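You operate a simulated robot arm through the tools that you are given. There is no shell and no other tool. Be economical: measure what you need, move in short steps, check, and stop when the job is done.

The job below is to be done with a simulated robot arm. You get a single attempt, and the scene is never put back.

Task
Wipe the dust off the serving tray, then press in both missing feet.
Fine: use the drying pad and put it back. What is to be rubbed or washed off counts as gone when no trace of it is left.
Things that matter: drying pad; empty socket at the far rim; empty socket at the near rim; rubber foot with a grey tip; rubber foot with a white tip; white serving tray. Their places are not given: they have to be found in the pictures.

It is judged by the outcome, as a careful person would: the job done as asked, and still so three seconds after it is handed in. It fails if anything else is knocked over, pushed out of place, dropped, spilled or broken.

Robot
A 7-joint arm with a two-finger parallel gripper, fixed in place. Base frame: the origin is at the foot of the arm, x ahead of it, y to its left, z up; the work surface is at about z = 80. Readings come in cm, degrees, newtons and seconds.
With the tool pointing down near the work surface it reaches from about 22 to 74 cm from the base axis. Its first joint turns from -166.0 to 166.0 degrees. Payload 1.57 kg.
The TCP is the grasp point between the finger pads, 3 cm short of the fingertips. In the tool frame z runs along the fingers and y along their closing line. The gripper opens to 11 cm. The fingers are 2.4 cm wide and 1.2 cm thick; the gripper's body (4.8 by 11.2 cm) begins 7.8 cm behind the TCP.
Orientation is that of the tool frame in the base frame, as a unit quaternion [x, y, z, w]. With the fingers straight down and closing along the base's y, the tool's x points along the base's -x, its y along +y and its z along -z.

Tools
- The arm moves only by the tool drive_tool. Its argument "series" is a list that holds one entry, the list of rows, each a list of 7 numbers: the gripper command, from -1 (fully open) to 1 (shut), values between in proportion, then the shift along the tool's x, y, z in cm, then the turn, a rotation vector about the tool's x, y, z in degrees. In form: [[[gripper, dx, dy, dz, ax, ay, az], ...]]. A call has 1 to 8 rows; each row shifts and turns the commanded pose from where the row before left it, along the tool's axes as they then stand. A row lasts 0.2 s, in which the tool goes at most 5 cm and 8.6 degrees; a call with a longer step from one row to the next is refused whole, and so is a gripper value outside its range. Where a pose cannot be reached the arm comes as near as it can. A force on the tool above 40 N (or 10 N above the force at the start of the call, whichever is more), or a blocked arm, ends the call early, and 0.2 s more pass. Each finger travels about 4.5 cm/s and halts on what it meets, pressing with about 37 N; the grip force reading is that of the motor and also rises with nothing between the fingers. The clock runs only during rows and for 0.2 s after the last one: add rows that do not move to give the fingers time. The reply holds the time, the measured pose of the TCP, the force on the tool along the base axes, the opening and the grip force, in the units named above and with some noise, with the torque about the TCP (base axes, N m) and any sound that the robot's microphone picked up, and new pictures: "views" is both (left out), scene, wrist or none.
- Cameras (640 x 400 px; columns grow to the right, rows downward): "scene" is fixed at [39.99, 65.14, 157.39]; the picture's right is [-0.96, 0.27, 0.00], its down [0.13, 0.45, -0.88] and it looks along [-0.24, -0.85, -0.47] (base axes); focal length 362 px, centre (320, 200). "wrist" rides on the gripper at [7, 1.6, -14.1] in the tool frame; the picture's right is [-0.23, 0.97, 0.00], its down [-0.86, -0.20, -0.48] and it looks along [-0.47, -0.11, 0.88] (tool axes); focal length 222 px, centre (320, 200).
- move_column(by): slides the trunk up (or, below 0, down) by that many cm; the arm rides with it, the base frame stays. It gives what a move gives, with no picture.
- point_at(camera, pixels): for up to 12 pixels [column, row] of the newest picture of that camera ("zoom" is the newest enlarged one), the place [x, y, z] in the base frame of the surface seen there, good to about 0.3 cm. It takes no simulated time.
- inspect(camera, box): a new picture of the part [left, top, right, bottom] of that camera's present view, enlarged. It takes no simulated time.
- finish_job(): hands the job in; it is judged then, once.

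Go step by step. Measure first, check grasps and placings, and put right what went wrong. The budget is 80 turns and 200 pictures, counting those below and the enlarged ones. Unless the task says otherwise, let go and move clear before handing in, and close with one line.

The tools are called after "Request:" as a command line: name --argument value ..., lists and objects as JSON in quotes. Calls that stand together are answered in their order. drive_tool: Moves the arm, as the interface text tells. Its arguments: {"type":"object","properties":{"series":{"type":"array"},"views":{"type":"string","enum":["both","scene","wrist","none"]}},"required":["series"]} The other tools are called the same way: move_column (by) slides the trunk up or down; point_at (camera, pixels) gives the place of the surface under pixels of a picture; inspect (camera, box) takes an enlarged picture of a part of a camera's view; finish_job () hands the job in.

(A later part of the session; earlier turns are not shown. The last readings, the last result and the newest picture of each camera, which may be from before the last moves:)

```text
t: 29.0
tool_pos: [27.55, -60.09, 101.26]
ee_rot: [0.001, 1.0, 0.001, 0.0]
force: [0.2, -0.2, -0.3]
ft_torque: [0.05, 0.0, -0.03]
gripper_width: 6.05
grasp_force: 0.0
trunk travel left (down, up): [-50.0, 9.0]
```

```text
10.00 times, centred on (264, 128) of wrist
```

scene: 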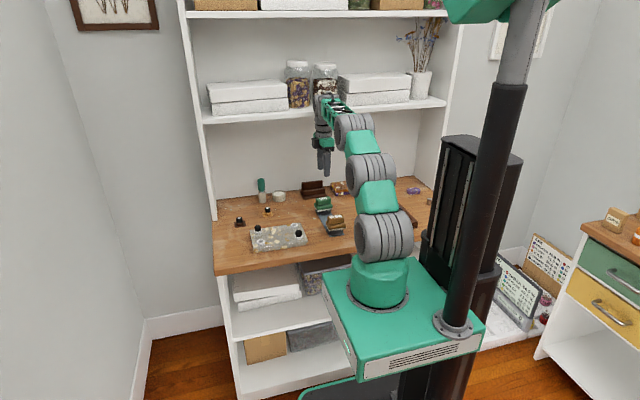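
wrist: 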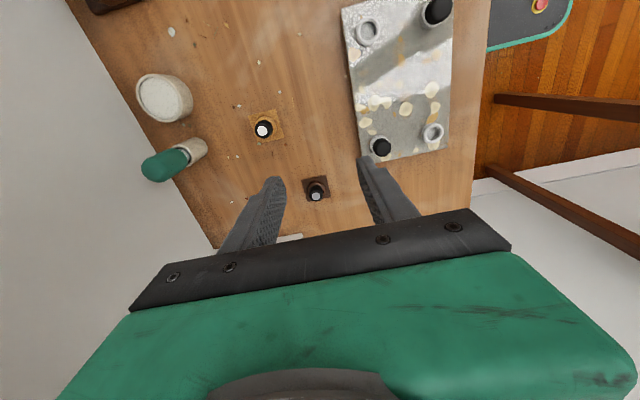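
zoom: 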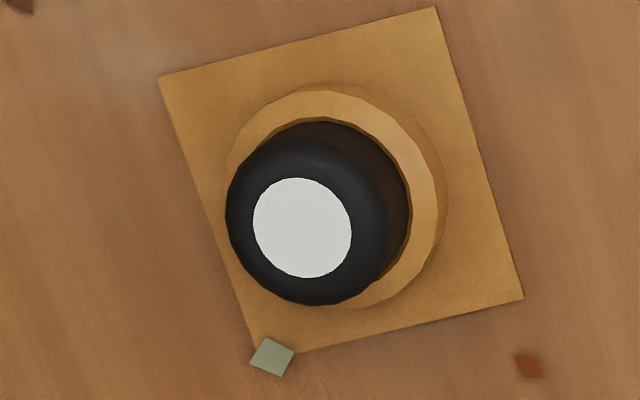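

Request:
point_at --camera "zoom" --pixels '[[228, 215], [393, 215], [310, 302], [310, 140], [300, 228], [340, 215], [345, 280], [395, 170], [420, 180], [436, 200], [240, 160], [330, 105]]'

Request:
inspect --camera "wrist" --box '[412, 112, 452, 152]'

Request:
point_at --camera "zoom" --pixels '[[262, 220], [410, 190], [350, 146], [320, 290], [240, 240], [437, 185], [375, 122], [310, 316], [275, 280], [395, 160], [310, 230]]'

Request:
inspect --camera "wrist" --box '[350, 10, 390, 50]'

Request:
point_at --camera "zoom" --pixels '[[220, 210], [387, 195], [310, 105], [290, 312], [190, 240], [410, 180], [310, 70], [280, 345], [300, 210]]'

Request:
inspect --camera "wrist" --box '[296, 171, 336, 211]'

Request:
point_at --camera "zoom" --pixels '[[254, 240], [390, 240], [322, 302], [322, 145], [322, 255], [402, 230], [322, 130], [322, 105], [237, 190], [410, 190]]'

```text
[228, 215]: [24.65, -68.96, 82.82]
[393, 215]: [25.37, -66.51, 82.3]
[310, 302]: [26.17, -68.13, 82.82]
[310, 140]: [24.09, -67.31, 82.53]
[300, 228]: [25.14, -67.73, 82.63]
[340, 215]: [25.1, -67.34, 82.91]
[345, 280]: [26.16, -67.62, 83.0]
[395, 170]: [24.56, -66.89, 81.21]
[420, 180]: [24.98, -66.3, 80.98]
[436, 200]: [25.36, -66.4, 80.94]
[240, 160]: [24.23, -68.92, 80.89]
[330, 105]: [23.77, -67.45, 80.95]
```

```text
10.00 times, centred on (432, 132) of wrist
```

zoom: 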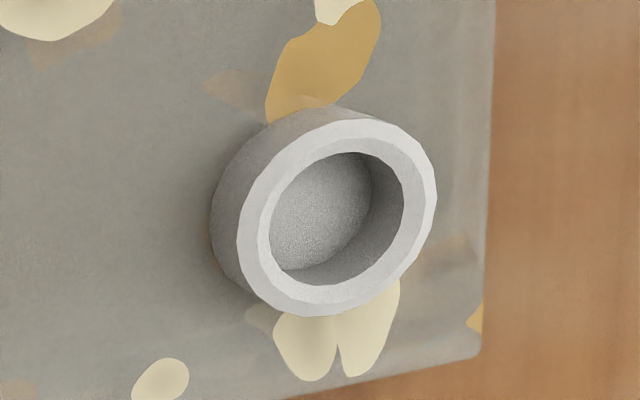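

```text
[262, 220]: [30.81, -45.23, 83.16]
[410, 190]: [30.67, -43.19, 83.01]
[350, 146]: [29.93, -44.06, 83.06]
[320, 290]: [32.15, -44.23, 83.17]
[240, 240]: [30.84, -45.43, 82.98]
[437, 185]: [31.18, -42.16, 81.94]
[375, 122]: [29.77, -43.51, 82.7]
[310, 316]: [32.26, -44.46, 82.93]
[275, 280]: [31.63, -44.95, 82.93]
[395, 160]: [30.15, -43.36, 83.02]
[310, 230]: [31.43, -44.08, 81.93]
```

```text
10.00 times, centred on (370, 30) of wrist
```

zoom: 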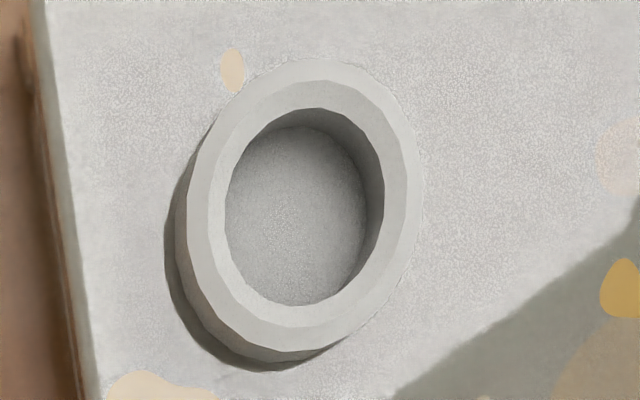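

```text
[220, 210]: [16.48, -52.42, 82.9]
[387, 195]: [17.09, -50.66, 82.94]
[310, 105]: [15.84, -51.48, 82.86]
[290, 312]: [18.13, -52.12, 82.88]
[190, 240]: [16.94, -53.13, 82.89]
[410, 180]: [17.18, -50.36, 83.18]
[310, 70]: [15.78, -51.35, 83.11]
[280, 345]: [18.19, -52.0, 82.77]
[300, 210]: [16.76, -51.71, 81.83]
```

```text
10.00 times, centred on (316, 191) of wrist
```

zoom: 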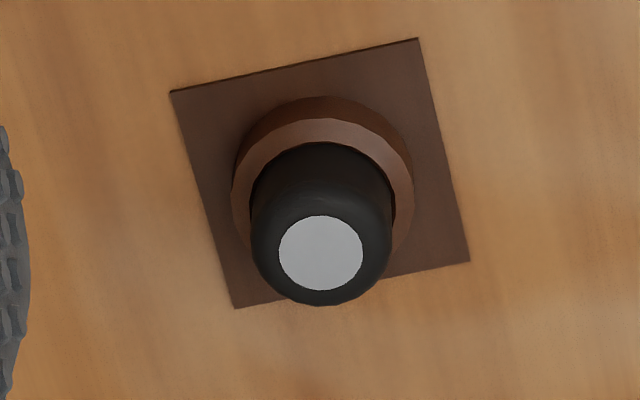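

```text
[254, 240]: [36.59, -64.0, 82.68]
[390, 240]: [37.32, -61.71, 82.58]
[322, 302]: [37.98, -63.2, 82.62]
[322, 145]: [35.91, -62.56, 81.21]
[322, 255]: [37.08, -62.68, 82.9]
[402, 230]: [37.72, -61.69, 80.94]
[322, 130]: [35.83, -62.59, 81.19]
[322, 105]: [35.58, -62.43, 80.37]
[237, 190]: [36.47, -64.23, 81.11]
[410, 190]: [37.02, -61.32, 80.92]
```

Both bores are about 2.3 cm and both feet about 2.4 cm, so either foot fits either socket. Before planning the grasps I'll measure the brush stand and bowl near the white-tipped foot.

Request:
point_at --camera "wrist" --pixels '[[155, 172], [175, 158], [188, 160], [204, 147], [197, 152], [165, 95], [188, 95], [150, 165]]'

Request:
point_at --camera "scene" --pixels '[[262, 195], [261, 187], [262, 200]]'

```text
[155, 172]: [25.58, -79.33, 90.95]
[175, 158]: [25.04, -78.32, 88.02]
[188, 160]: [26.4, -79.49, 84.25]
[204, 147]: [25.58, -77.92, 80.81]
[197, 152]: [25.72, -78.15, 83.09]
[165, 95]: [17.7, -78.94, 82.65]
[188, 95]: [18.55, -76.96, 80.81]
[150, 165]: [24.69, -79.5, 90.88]
```

```text
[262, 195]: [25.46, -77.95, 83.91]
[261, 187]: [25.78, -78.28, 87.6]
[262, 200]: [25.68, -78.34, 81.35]
```

The brush is 10 cm behind the white-tipped foot, so closing along y is clear of it. I'll move above that foot at about (25.05, -67.7).

Request:
drive_tool --series '[[[0.1, 1.25, -3.8, 2, 0, 0, 0], [0.1, 1.25, -3.8, 2, 0, 0, 0], [0.1, 0, 0, 3, 0, 0, 0], [0.1, 0, 0, 3, 0, 0, 0], [0.1, 0, 0, 0, 0, 0, 0]]]' --views "wrist"

Request:
inspect --camera "wrist" --box '[270, 120, 370, 220]'

```text
t: 30.2
tool_pos: [24.6, -65.03, 90.96]
ee_rot: [0.0, 1.0, 0.001, 0.0]
force: [-0.2, -0.1, 0.1]
ft_torque: [0.0, 0.0, -0.02]
gripper_width: 4.95
grasp_force: 0.0
out of reach, approached as far as the arm can: row 2
trunk travel left (down, up): [-50.0, 9.0]
```

wrist: 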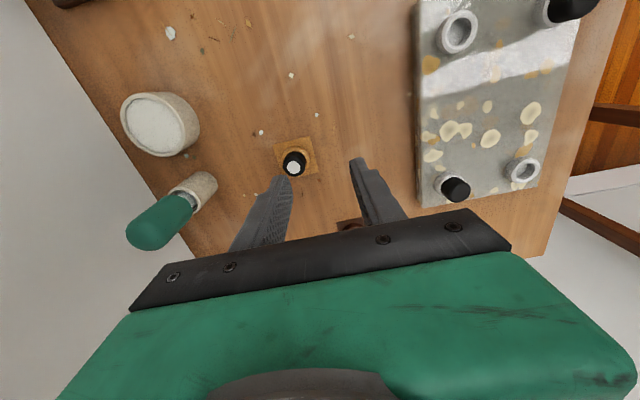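

```text
4.00 times, centred on (320, 170) of wrist
```

zoom: 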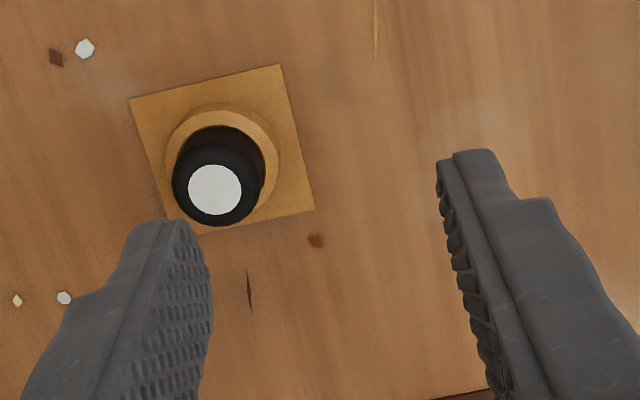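

The arm stopped short in y because of its reach at that height. My ray estimate puts the tip at (24.96, -67.9), so I'll cross-check and try again lower down, keeping the tips above z 87.

Request:
point_at --camera "zoom" --pixels '[[215, 189], [225, 189], [205, 189], [215, 180], [215, 198]]'

Request:
drive_tool --series '[[[0.1, -0.4, -1.4, 0, 0, 0, 0], [0.1, 0, -1.4, 0, 0, 0, 0], [0.1, 0, 0, 0, 0, 0, 0]]]' --views "wrist"

Request:
inspect --camera "wrist" --box '[270, 120, 370, 220]'

```text
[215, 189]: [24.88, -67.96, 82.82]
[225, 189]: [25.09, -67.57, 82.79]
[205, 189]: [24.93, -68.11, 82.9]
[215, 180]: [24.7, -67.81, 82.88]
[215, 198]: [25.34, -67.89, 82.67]
```

```text
t: 31.0
tool_pos: [24.8, -65.99, 91.07]
ee_rot: [0.0, 1.0, -0.001, 0.001]
force: [-0.2, 0.3, -0.2]
ft_torque: [-0.01, 0.01, 0.01]
gripper_width: 4.91
grasp_force: 0.1
out of reach, approached as far as the arm can: row 1, 2
trunk travel left (down, up): [-50.0, 9.0]
```

wrist: 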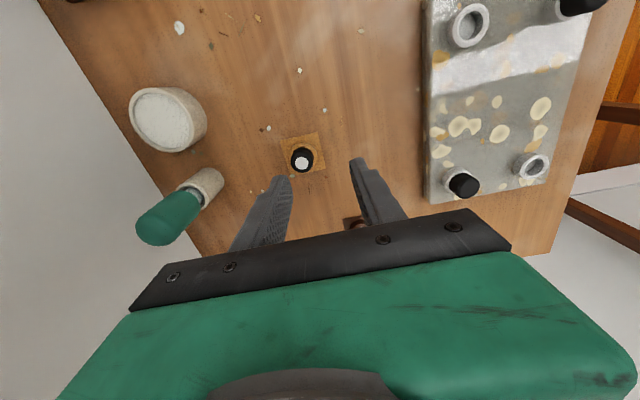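

```text
4.00 times, centred on (320, 170) of wrist
```

zoom: 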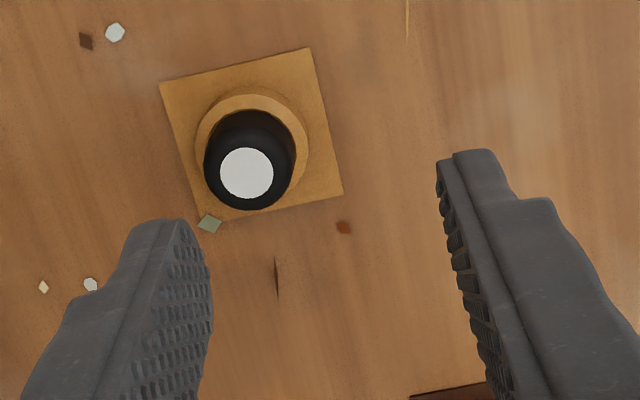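

Reach grows as the tool goes down, which means the shoulder sits below the wrist. I'll raise the trunk 8 cm to gain reach.

Request:
move_column --by 8

Request:
drive_tool --series '[[[0.1, 0, 0, 4, 0, 0, 0], [0.1, 0, 0, 4, 0, 0, 0], [0.1, -0.1, -0.9, 0, 0, 0, 0], [0.1, -0.1, -0.9, 0, 0, 0, 0], [0.1, 0, 0, 0, 0, 0, 0]]]' --views "wrist"

Request:
inspect --camera "wrist" --box '[270, 120, 370, 220]'

```text
t: 32.2
tool_pos: [24.05, -63.11, 93.17]
ee_rot: [0.0, 0.998, 0.054, -0.017]
force: [-0.1, -0.1, 0.4]
ft_torque: [-0.02, 0.03, 0.03]
gripper_width: 4.93
grasp_force: 0.1
trunk travel left (down, up): [-58.0, 1.0]
```

```text
t: 33.4
tool_pos: [24.81, -66.08, 91.03]
ee_rot: [0.0, 1.0, -0.001, 0.0]
force: [-0.5, 0.6, -1.0]
ft_torque: [-0.01, 0.01, 0.01]
gripper_width: 4.95
grasp_force: 0.0
out of reach, approached as far as the arm can: row 3, 4
trunk travel left (down, up): [-58.0, 1.0]
```

wrist: 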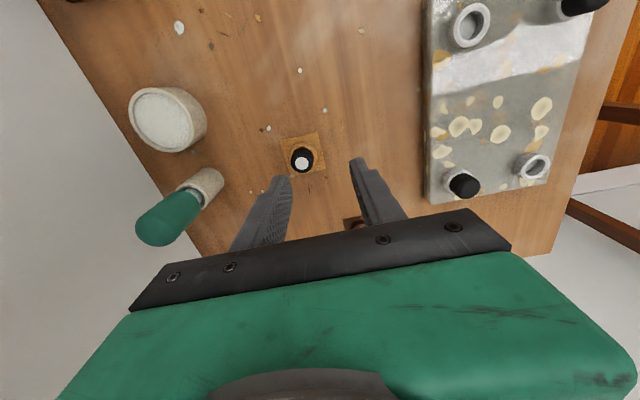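

```text
4.00 times, centred on (320, 170) of wrist
```

zoom: 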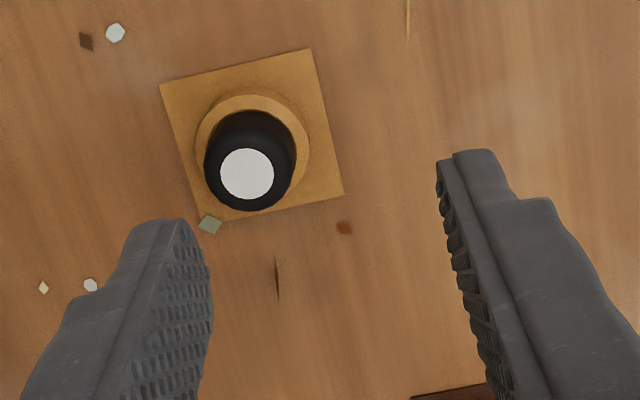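

The limit looks the same, about 70.6 cm at z 91. I'll command a bit further and lower to test whether it really is fixed, with the tips staying above the foot top.

Request:
drive_tool --series '[[[0.1, -0.1, -0.6, 1, 0, 0, 0], [0.1, 0, -0.6, 1, 0, 0, 0], [0.1, 0, -0.6, 1, 0, 0, 0], [0.1, 0, 0, 0, 0, 0, 0]]]' --views "none"

```text
t: 34.4
tool_pos: [24.68, -66.21, 88.91]
ee_rot: [-0.001, 1.0, 0.0, 0.0]
force: [0.2, 0.2, -0.4]
ft_torque: [-0.02, 0.01, 0.01]
gripper_width: 4.95
grasp_force: 0.0
out of reach, approached as far as the arm can: row 1, 2, 3
trunk travel left (down, up): [-58.0, 1.0]
```

Vertical reach tops out near 70.7 cm and the feet sit at 72–73 cm, so a small outward tilt is needed. I'll back off and turn the gripper so it closes tangentially. That way a tilt about the closing axis keeps the pads square to the foot.

Request:
drive_tool --series '[[[0.1, 0, 3, -2, 0, 0, 0], [0.1, 0, 2, -2, 0, 0, 8.5], [0.1, 0, 0, 0, 0, 0, 8.5], [0.1, 0, 0, 0, 0, 0, 8.5], [0.1, 0, 0, 0, 0, 0, 8.5], [0.1, 0, 0, 0, 0, 0, 8.5], [0.1, 0, 0, 0, 0, 0, 8.5], [0.1, 0, 0, 0, 0, 0, 8.5]]]' --views "none"

Request:
drive_tool --series '[[[0.1, 0, 0, 0, 0, 0, 8.5], [0.1, 0, 0, 0, 0, -3, 0], [0.1, 0, 0, 0, 0, -3, 0], [0.1, 0, 0, 0, 0, 0, 0]]]' --views "both"

```text
t: 36.2
tool_pos: [24.8, -61.22, 93.07]
ee_rot: [0.498, 0.867, 0.0, -0.001]
force: [-0.3, 0.2, 0.1]
ft_torque: [-0.02, 0.03, 0.01]
gripper_width: 4.94
grasp_force: 0.0
trunk travel left (down, up): [-58.0, 1.0]
```

```text
t: 37.2
tool_pos: [24.79, -61.29, 92.99]
ee_rot: [0.558, 0.828, -0.029, 0.044]
force: [-1.3, 0.9, 0.6]
ft_torque: [0.01, 0.0, -0.01]
gripper_width: 4.94
grasp_force: 0.0
trunk travel left (down, up): [-58.0, 1.0]
```

scene: 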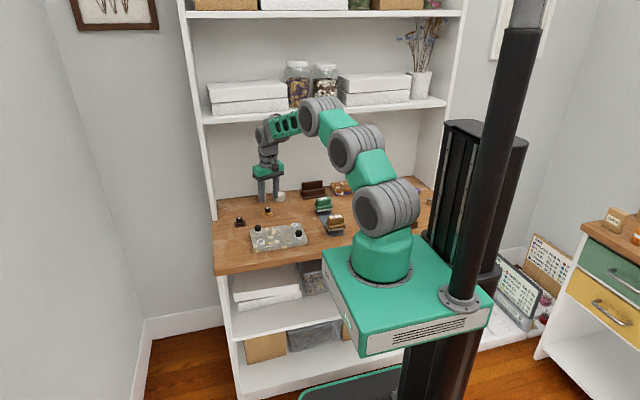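
wrist: 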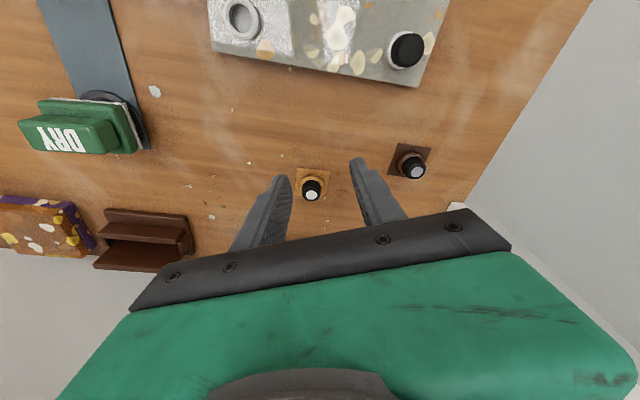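

The tilt is 6° outward and the foot is between the fingers at (311,190). I'll move out and down to just above it.

Request:
drive_tool --series '[[[0.1, -2.8, -1.16, 0.3, 0, 0, 0], [0.1, -2.84, -1.16, 1.8, 0, 0, 0], [0.1, 0, 0, 3.5, 0, 0, 0], [0.1, 0, 0, 0, 0, 0, 0]]]' --views "wrist"

Request:
inspect --camera "wrist" --box '[270, 120, 370, 220]'

Request:
inspect --camera "scene" --box '[236, 180, 300, 220]'

```text
t: 38.2
tool_pos: [24.91, -67.91, 87.93]
ee_rot: [0.558, 0.828, -0.029, 0.043]
force: [0.3, -0.1, 0.2]
ft_torque: [-0.02, 0.0, 0.02]
gripper_width: 4.93
grasp_force: 0.0
trunk travel left (down, up): [-58.0, 1.0]
```

wrist: 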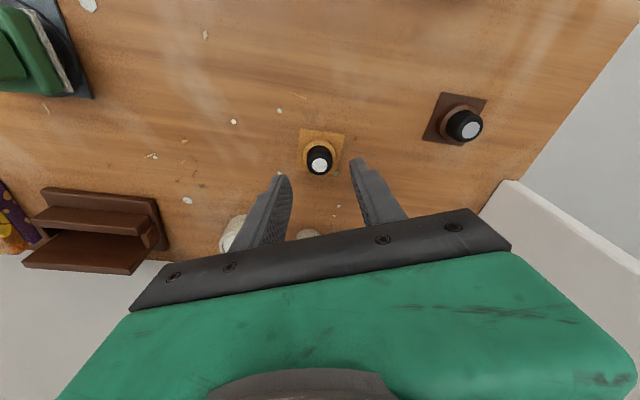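

```text
4.00 times, centred on (320, 170) of wrist
```

zoom: 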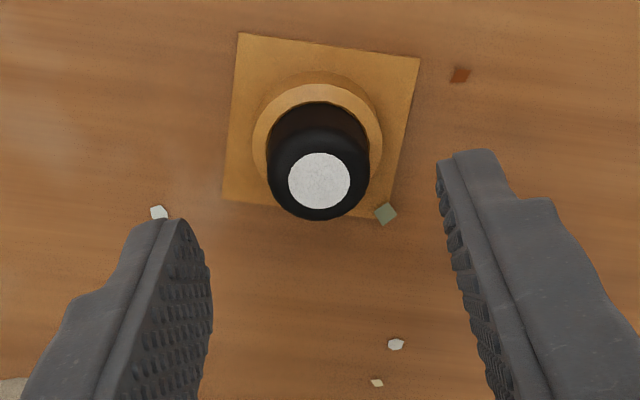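

```text
10.00 times, centred on (268, 200) of scene
```

zoom: 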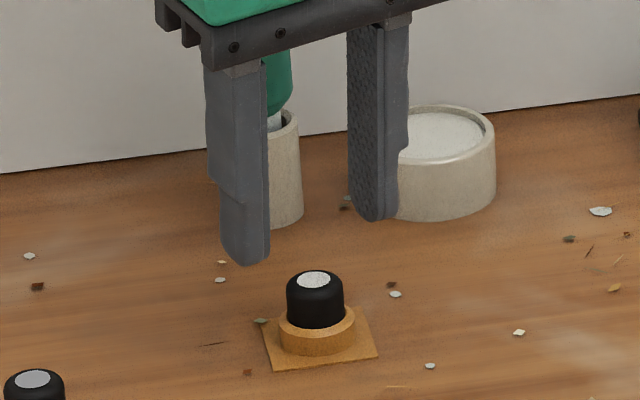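

The foot is centred in y and about 0.2 cm further outward. I'll descend to z≈84.5 with a small outward correction, then close.

Request:
drive_tool --series '[[[0.1, 0.06, 0, 1.7, 0, 0, 0], [0.1, 0.06, 0, 1.7, 0, 0, 0], [0.1, 0, 0, 0, 0, 0, 0]]]' --views "none"

Request:
inspect --camera "scene" --box '[236, 180, 300, 220]'

```text
t: 39.0
tool_pos: [25.12, -68.03, 84.69]
ee_rot: [0.558, 0.828, -0.029, 0.044]
force: [0.0, 0.0, -0.5]
ft_torque: [-0.01, -0.02, 0.01]
gripper_width: 4.96
grasp_force: 0.1
trunk travel left (down, up): [-58.0, 1.0]
```

```text
10.00 times, centred on (268, 200) of scene
```

zoom: 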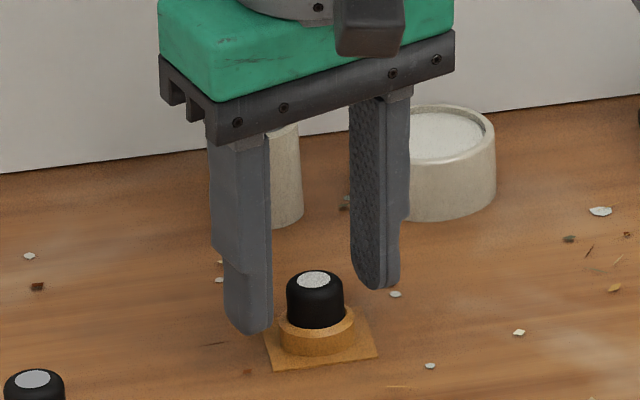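

Request:
drive_tool --series '[[[0.1, 0, 0, 0.15, 0, 0, 0], [0.4, 0, 0, 0, 0, 0, 0], [0.6, 0, 0, 0, 0, 0, 0], [0.8, 0, 0, 0, 0, 0, 0], [0.8, 0, 0, 0, 0, 0, 0]]]' --views "wrist"

Request:
inspect --camera "scene" --box '[236, 180, 300, 220]'

```text
t: 40.2
tool_pos: [25.02, -67.98, 84.56]
ee_rot: [0.559, 0.828, -0.029, 0.043]
force: [-0.1, -0.2, 1.3]
ft_torque: [-0.04, 0.1, 0.0]
gripper_width: 2.01
grasp_force: 31.3
trunk travel left (down, up): [-58.0, 1.0]
```

wrist: 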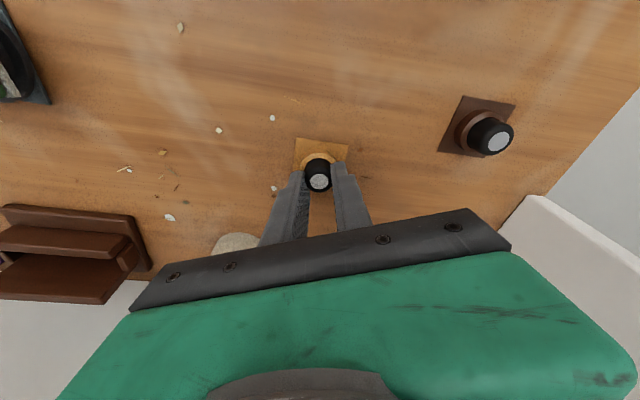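

```text
10.00 times, centred on (268, 200) of scene
```

zoom: 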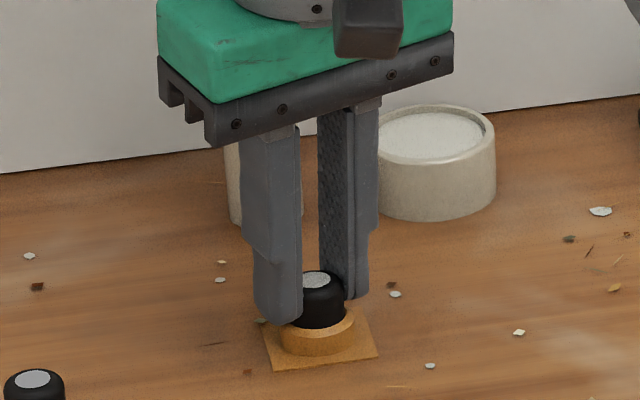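

The foot is gripped, centred and 2.01 cm wide. I'll lift straight up.

Request:
drive_tool --series '[[[1, -0.05, 0, -0.5, 0, 0, 0], [1, -0.1, 0, -1, 0, 0, 0], [1, -0.2, 0, -2, 0, 0, 0], [1, -0.3, 0, -3, 0, 0, 0], [1, 0, 0, 0, 0, 0, 0]]]' --views "wrist"

Request:
inspect --camera "scene" --box '[236, 175, 300, 215]'

Request:
inspect --camera "wrist" --box '[288, 160, 352, 200]'

```text
t: 41.4
tool_pos: [25.08, -68.0, 91.02]
ee_rot: [0.559, 0.828, -0.03, 0.044]
force: [-0.2, 0.0, 0.3]
ft_torque: [0.0, 0.02, 0.02]
gripper_width: 2.1
grasp_force: 34.3
trunk travel left (down, up): [-58.0, 1.0]
```

wrist: 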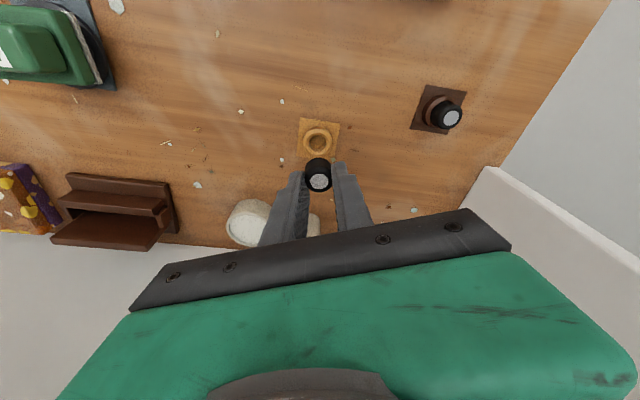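

```text
10.00 times, centred on (268, 195) of scene
```

zoom: 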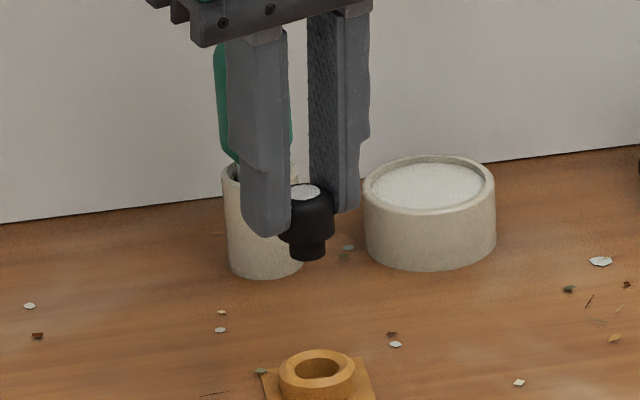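

```text
10.00 times, centred on (320, 180) of wrist
```

zoom: 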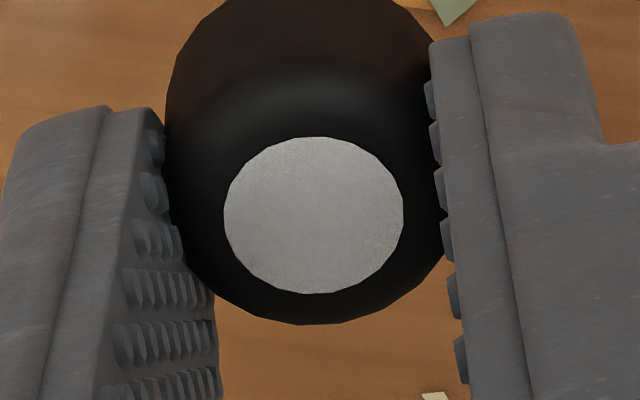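

The foot is in hand, and it has a body about 2.1 cm wide with a narrower stem. I'll compare the two socket bores and the stem at high zoom.

Request:
inspect --camera "scene" --box '[286, 221, 302, 231]'

Request:
inspect --camera "scene" --box '[252, 237, 268, 247]'

Request:
inspect --camera "scene" --box '[258, 190, 282, 205]'

```text
16.00 times, centred on (294, 226) of scene
```

zoom: 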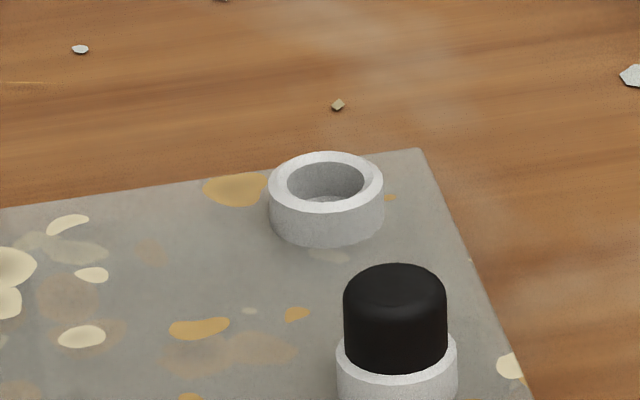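

```text
16.00 times, centred on (260, 242) of scene
```

zoom: 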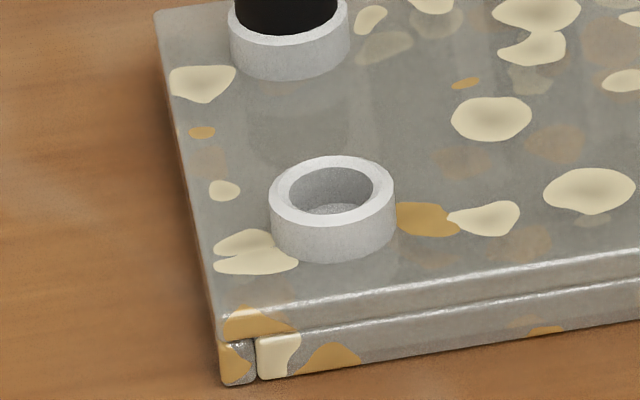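

```text
16.00 times, centred on (270, 198) of scene
```

zoom: 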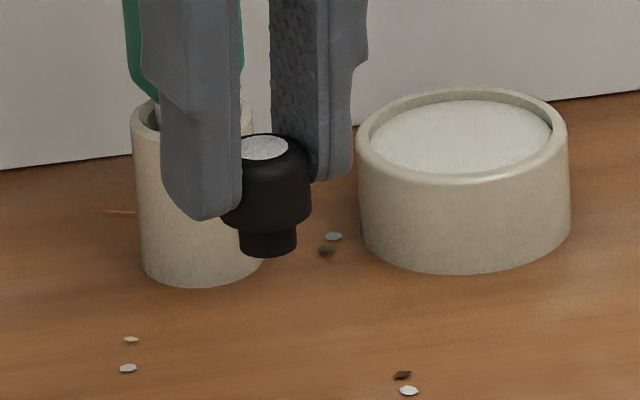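

Both bores are about 1.9 cm, so the feet are interchangeable. I'll carry this foot level, at the same tilt, to above the far socket at (17.0, -51.65).

Request:
drive_tool --series '[[[1, 4.5, -0.34, -0.47, 0, 0, 0], [1, 4.5, -0.34, -0.47, 0, 0, 0], [1, 4.5, -0.33, -0.47, 0, 0, 0], [1, 4.57, -0.33, -0.48, 0, 0, 0], [1, 0, 0, 0, 0, 0, 0]]]' --views "wrist"

Request:
inspect --camera "wrist" --box '[272, 130, 368, 190]'

Request:
inspect --camera "scene" --box '[270, 200, 318, 230]'

```text
t: 42.6
tool_pos: [16.93, -51.7, 90.78]
ee_rot: [0.558, 0.828, -0.029, 0.044]
force: [-0.4, -0.3, -0.2]
ft_torque: [0.0, -0.01, 0.01]
gripper_width: 2.14
grasp_force: 34.5
trunk travel left (down, up): [-58.0, 1.0]
```

wrist: 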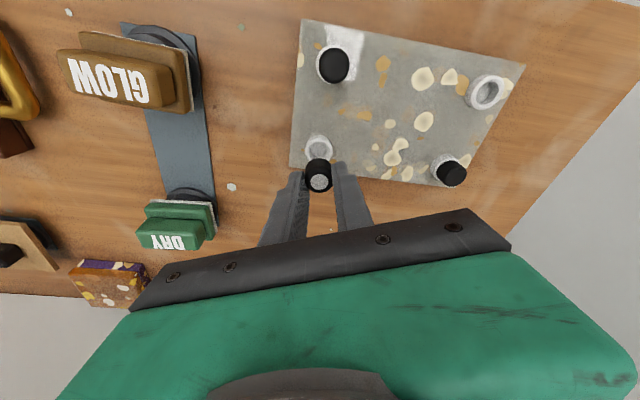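

```text
6.67 times, centred on (320, 160) of wrist
```

zoom: 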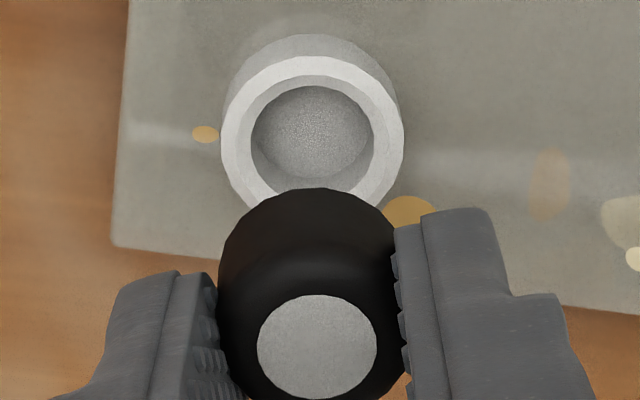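

```text
13.33 times, centred on (294, 215) of scene
```

zoom: 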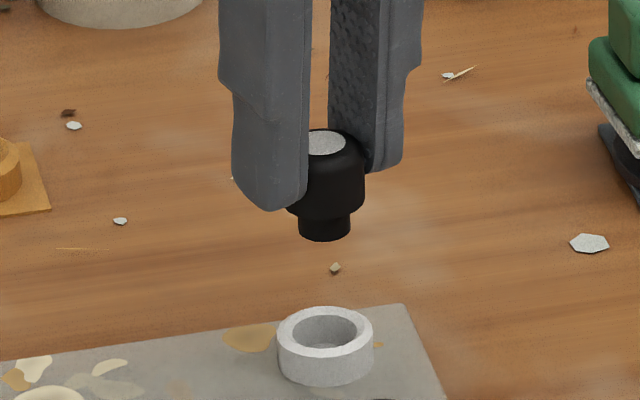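

By my ray estimate the socket is within 0.1 cm of straight below the foot. I'll nudge y by 0.07 and lower to just above the ring.

Request:
drive_tool --series '[[[1, 0.14, 0.07, 1, 0, 0, 0], [1, 0.1, 0, 1, 0, 0, 0], [1, 0.1, 0, 0.9, 0, 0, 0], [1, 0, 0, 0, 0, 0, 0]]]' --views "wrist"

Request:
inspect --camera "scene" --box '[278, 210, 310, 230]'

Request:
inspect --camera "wrist" --box '[272, 130, 368, 190]'

```text
t: 43.6
tool_pos: [17.03, -51.59, 88.04]
ee_rot: [0.558, 0.828, -0.029, 0.044]
force: [-0.8, 0.5, -0.4]
ft_torque: [0.02, 0.01, 0.0]
gripper_width: 2.14
grasp_force: 34.7
trunk travel left (down, up): [-58.0, 1.0]
```

wrist: 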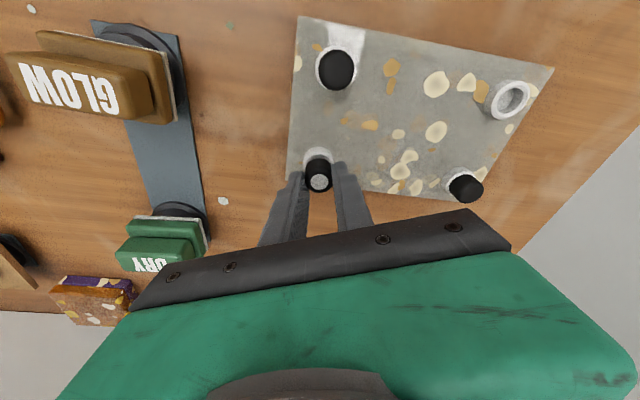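

```text
16.00 times, centred on (294, 220) of scene
```

zoom: 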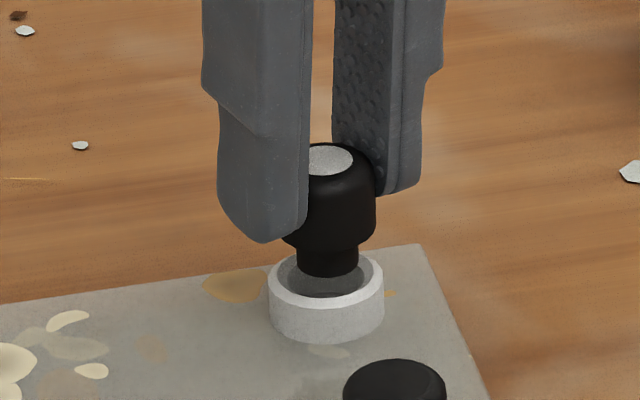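

```text
6.67 times, centred on (320, 160) of wrist
```

zoom: 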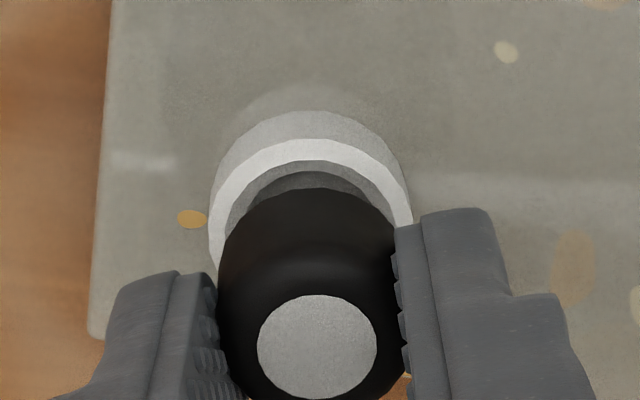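

The stem at (328,262) lines up over the ring centre at (326,280), so I'll lower it in gently.

Request:
drive_tool --series '[[[1, 0.05, 0, 0.5, 0, 0, 0], [1, 0.05, 0, 0.4, 0, 0, 0], [1, 0.03, 0, 0.3, 0, 0, 0], [1, 0, 0, 0, 0, 0, 0]]]' --views "none"

Request:
inspect --camera "scene" --box '[278, 210, 310, 230]'

```text
t: 44.6
tool_pos: [16.92, -51.73, 86.99]
ee_rot: [0.559, 0.828, -0.029, 0.043]
force: [-0.4, 0.4, -0.5]
ft_torque: [-0.02, -0.01, 0.0]
gripper_width: 2.13
grasp_force: 34.1
trunk travel left (down, up): [-58.0, 1.0]
```

```text
16.00 times, centred on (294, 220) of scene
```

zoom: 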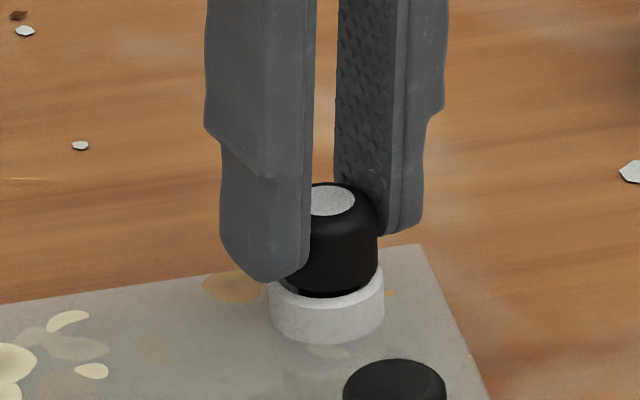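

The stem is inside the ring. I'll keep pressing down in small steps.

Request:
drive_tool --series '[[[1, 0.03, 0, 0.25, 0, 0, 0], [1, 0.02, 0, 0.2, 0, 0, 0], [1, 0.01, 0, 0.15, 0, 0, 0], [1, 0.01, 0, 0.1, 0, 0, 0], [1, 0, 0, 0, 0, 0, 0]]]' --views "none"

Request:
inspect --camera "scene" --box '[278, 210, 310, 230]'

```text
t: 45.8
tool_pos: [17.08, -51.65, 86.61]
ee_rot: [0.558, 0.828, -0.033, 0.046]
force: [-1.8, -1.5, 22.8]
ft_torque: [0.11, 0.11, -0.09]
gripper_width: 2.15
grasp_force: 34.9
trunk travel left (down, up): [-58.0, 1.0]
```

```text
16.00 times, centred on (294, 220) of scene
```

zoom: 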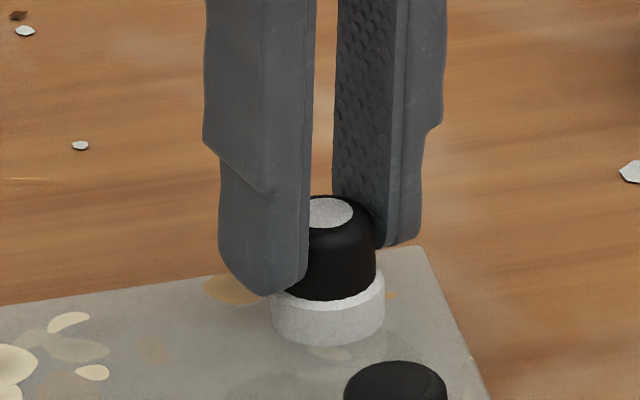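

It now resists with 22.8 N and seems slightly proud. I'll press a bit harder.

Request:
drive_tool --series '[[[1, 0.01, 0, 0.1, 0, 0, 0], [1, 0.01, 0, 0.08, 0, 0, 0], [1, 0, 0, 0, 0, 0, 0]]]' --views "none"

Request:
inspect --camera "scene" --box '[270, 210, 318, 240]'

```text
t: 46.5
tool_pos: [16.95, -51.8, 86.44]
ee_rot: [0.557, 0.828, -0.032, 0.047]
force: [-1.0, 6.6, 14.2]
ft_torque: [0.33, 0.06, -0.01]
gripper_width: 2.11
grasp_force: 34.7
trunk travel left (down, up): [-58.0, 1.0]
stopped in row 3: the force on the tool passed its limit at 41 N (the readings are from after the stop); the commanded pose is now the measured one
```

```text
13.33 times, centred on (294, 225) of scene
```

zoom: 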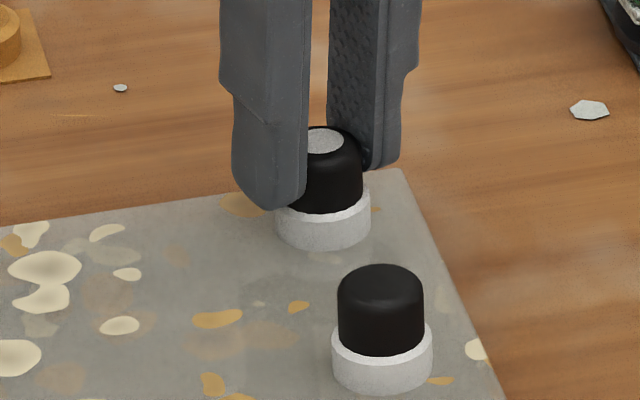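

The force passed 41 N and the body now sits on the ring like its neighbour. I'll release, rise and compare heights.

Request:
drive_tool --series '[[[0.4, 0, 0, 0, 0, 0, 0], [0.2, 0, 0, 0, 0, 0, 0], [0.2, 0, 0, 0, 0, 0, 0], [0.2, -0.1, 0, -1, 0, 0, 0], [0.2, -0.3, 0, -3, 0, 0, 0], [0.2, -0.3, 0, -3, 0, 0, 0]]]' --views "wrist"

Request:
inspect --camera "scene" --box '[270, 210, 318, 240]'

Request:
point_at --camera "zoom" --pixels '[[322, 142], [380, 282], [315, 140], [328, 145], [370, 280], [390, 285], [322, 200], [322, 215], [285, 215]]'

```text
t: 47.9
tool_pos: [17.05, -51.85, 93.42]
ee_rot: [0.559, 0.828, -0.031, 0.046]
force: [0.2, -0.3, 0.5]
ft_torque: [-0.03, -0.03, -0.04]
gripper_width: 4.39
grasp_force: 0.1
trunk travel left (down, up): [-58.0, 1.0]
```

wrist: 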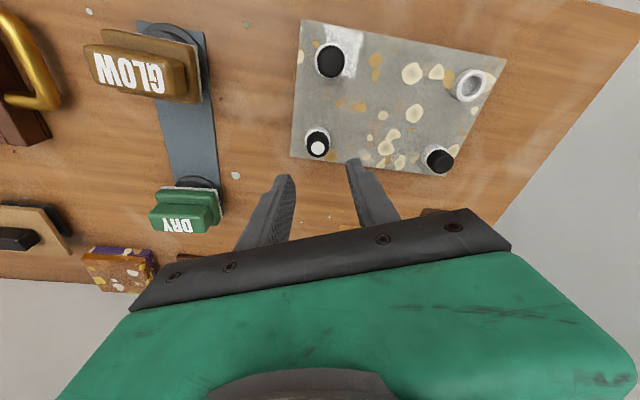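

```text
13.33 times, centred on (294, 225) of scene
```

zoom: 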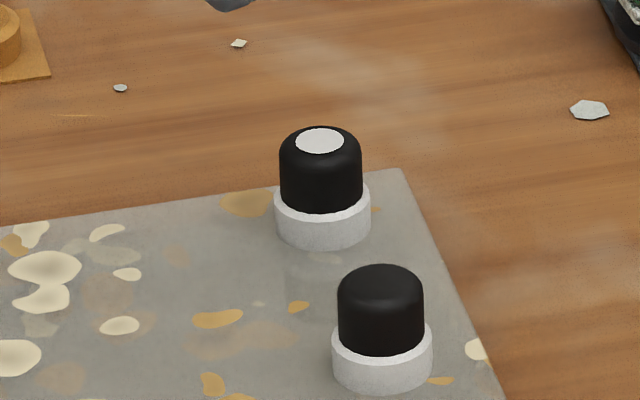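

```text
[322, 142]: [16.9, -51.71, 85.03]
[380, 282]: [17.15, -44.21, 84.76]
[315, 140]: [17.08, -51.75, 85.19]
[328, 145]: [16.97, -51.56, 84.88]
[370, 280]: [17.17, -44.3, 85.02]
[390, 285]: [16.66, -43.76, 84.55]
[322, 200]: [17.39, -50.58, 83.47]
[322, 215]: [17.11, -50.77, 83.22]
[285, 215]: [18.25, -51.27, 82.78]
```

The white-tipped foot sits at the same height as its neighbour, upright. Now for the grey-tipped foot at about (37.1, -62.9): I'll turn to its azimuth and move over it.

Request:
drive_tool --series '[[[0.1, 0, 0, 0, -0.94, 0, -8.44], [0.1, -3.26, 1.945, 0.365, 0, 0, 0], [0.1, -3.26, 1.945, 0.365, 0, 0, 0], [0.1, -3.26, 1.945, 0.365, 0, 0, 0], [0.1, -3.26, 1.945, 0.365, 0, 0, 0], [0.1, -3.26, 1.945, 0.365, 0, 0, 0], [0.1, -2.9, 1.945, 3.3, 0, 0, 0], [0.1, 0, 0, 0, 0, 0, 0]]]' --views "wrist"

Request:
inspect --camera "wrist" --box '[240, 120, 400, 220]'

```text
t: 49.7
tool_pos: [37.0, -62.78, 90.16]
ee_rot: [0.496, 0.867, -0.029, 0.048]
force: [0.3, 0.5, 0.6]
ft_torque: [0.01, 0.02, 0.01]
gripper_width: 4.96
grasp_force: 0.1
trunk travel left (down, up): [-58.0, 1.0]
```

wrist: 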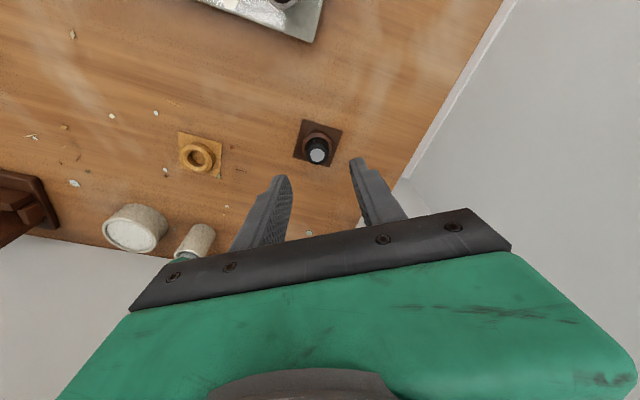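

```text
4.00 times, centred on (320, 170) of wrist
```

zoom: 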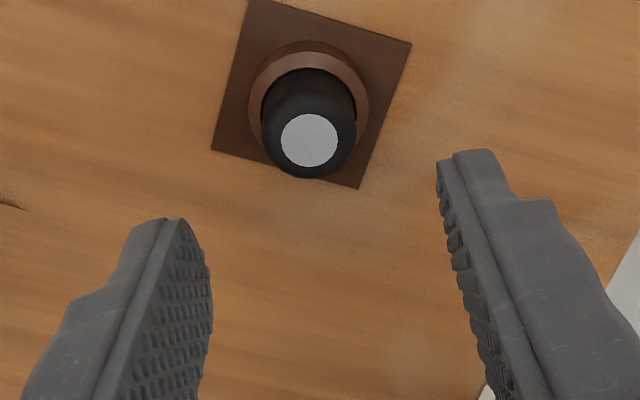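

The arm reached it; the tip at (317,155) is 0.24 cm further out and 0.16 cm to the -y side of the grip centre. I'll correct and descend to z≈84.6.

Request:
drive_tool --series '[[[0.1, 0.1, -0.16, 2, 0, 0, 0], [0.1, 0.15, 0, 2, 0, 0, 0], [0.1, 0.14, 0, 1.5, 0, 0, 0], [0.1, 0, 0, 0, 0, 0, 0]]]' --views "wrist"

Request:
inspect --camera "scene" --box '[208, 195, 272, 235]'

```text
t: 50.7
tool_pos: [37.14, -63.12, 84.64]
ee_rot: [0.495, 0.867, -0.029, 0.047]
force: [0.0, 0.3, 0.2]
ft_torque: [0.03, 0.01, 0.02]
gripper_width: 4.96
grasp_force: 0.0
trunk travel left (down, up): [-58.0, 1.0]
```

wrist: 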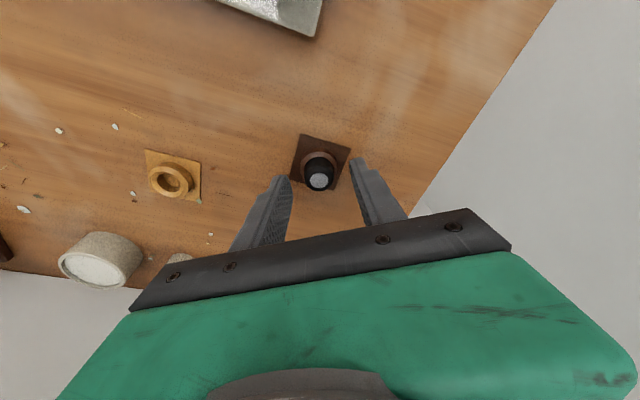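

```text
10.00 times, centred on (240, 215) of scene
```

zoom: 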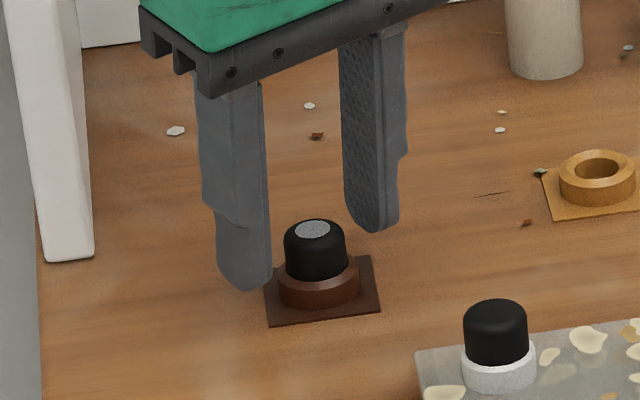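

The fingers straddle the grey-tipped foot evenly, so I'll close and lift a little.

Request:
drive_tool --series '[[[0.4, 0, 0, 0.06, 0, 0, 0], [0.6, 0, 0, 0, 0, 0, 0], [0.8, 0, 0, 0, 0, 0, 0], [1, 0, 0, 0, 0, 0, 0], [1, -0.05, 0, -0.5, 0, 0, 0], [1, -0.22, 0, -2, 0, 0, 0], [1, -0.45, 0, -4, 0, 0, 0], [1, 0, 0, 0, 0, 0, 0]]]' --views "wrist"

Request:
inspect --camera "scene" --box '[208, 190, 272, 230]'

Request:
inspect --camera "wrist" --box '[288, 160, 352, 200]'

```text
t: 52.5
tool_pos: [37.03, -63.17, 91.26]
ee_rot: [0.496, 0.867, -0.027, 0.047]
force: [-0.3, 0.4, 0.3]
ft_torque: [0.0, 0.0, 0.01]
gripper_width: 1.92
grasp_force: 33.3
trunk travel left (down, up): [-58.0, 1.0]
```

wrist: 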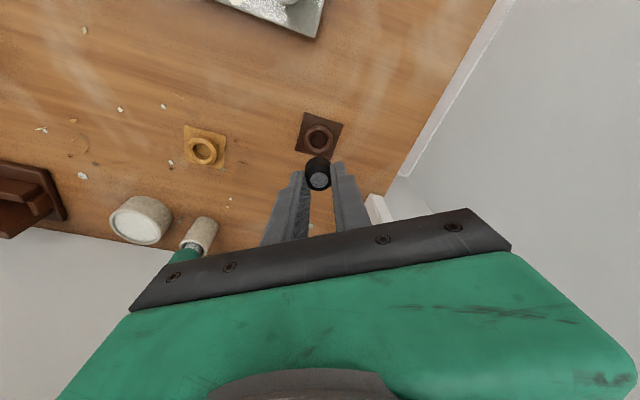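

```text
10.00 times, centred on (240, 210) of scene
```

zoom: 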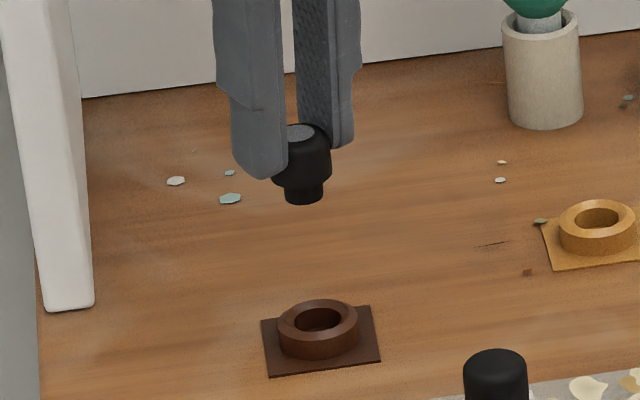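

```text
10.00 times, centred on (320, 180) of wrist
```

zoom: 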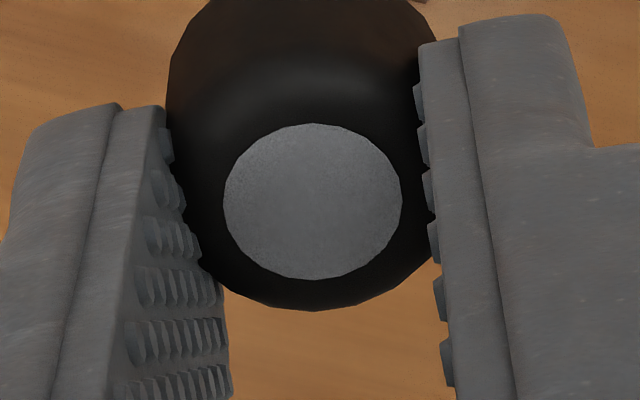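

The foot is gripped upright at 1.92 cm. I'll carry it at constant height to above the near socket at (31.1, -44.0).

Request:
drive_tool --series '[[[1, 3.862, 0.922, -0.436, 0, 0, 0], [1, 3.862, 0.922, -0.436, 0, 0, 0], [1, 3.862, 0.922, -0.436, 0, 0, 0], [1, 3.862, 0.922, -0.436, 0, 0, 0], [1, 3.862, 0.922, -0.436, 0, 0, 0], [1, 0, 0, 0, 0, 0, 0]]]' --views "wrist"

Request:
inspect --camera "wrist" --box '[272, 130, 368, 190]'

Request:
inspect --camera "scene" --box '[236, 220, 284, 250]'

```text
t: 53.9
tool_pos: [31.01, -44.0, 91.3]
ee_rot: [0.495, 0.867, -0.028, 0.048]
force: [0.5, 1.1, 0.7]
ft_torque: [0.0, -0.02, 0.02]
gripper_width: 1.95
grasp_force: 33.5
trunk travel left (down, up): [-58.0, 1.0]
```

wrist: 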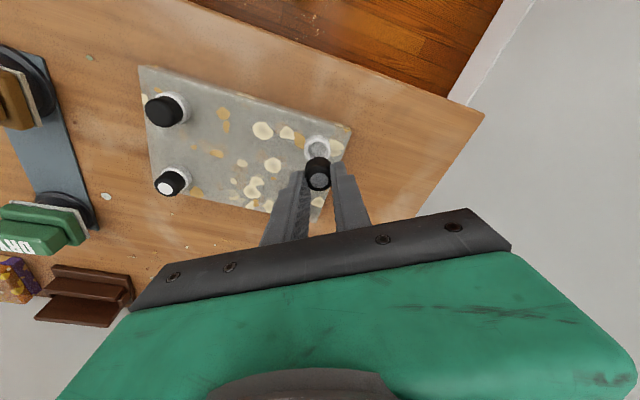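

```text
6.67 times, centred on (320, 160) of wrist
```

zoom: 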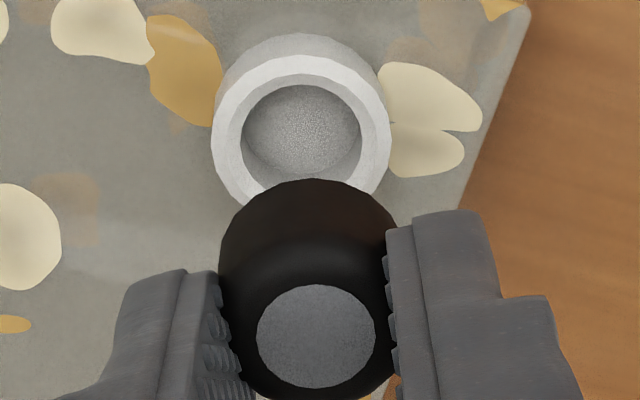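

```text
13.33 times, centred on (260, 235) of scene
```

zoom: 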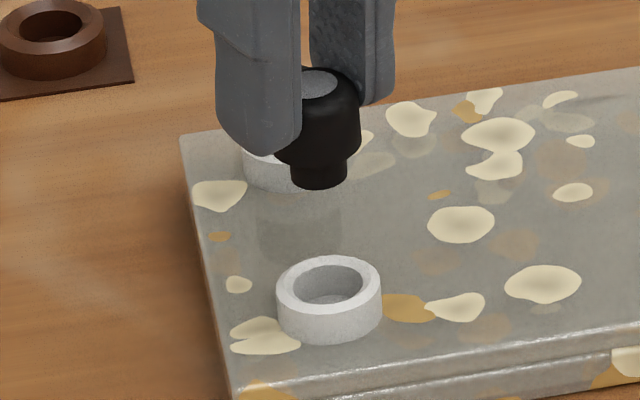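

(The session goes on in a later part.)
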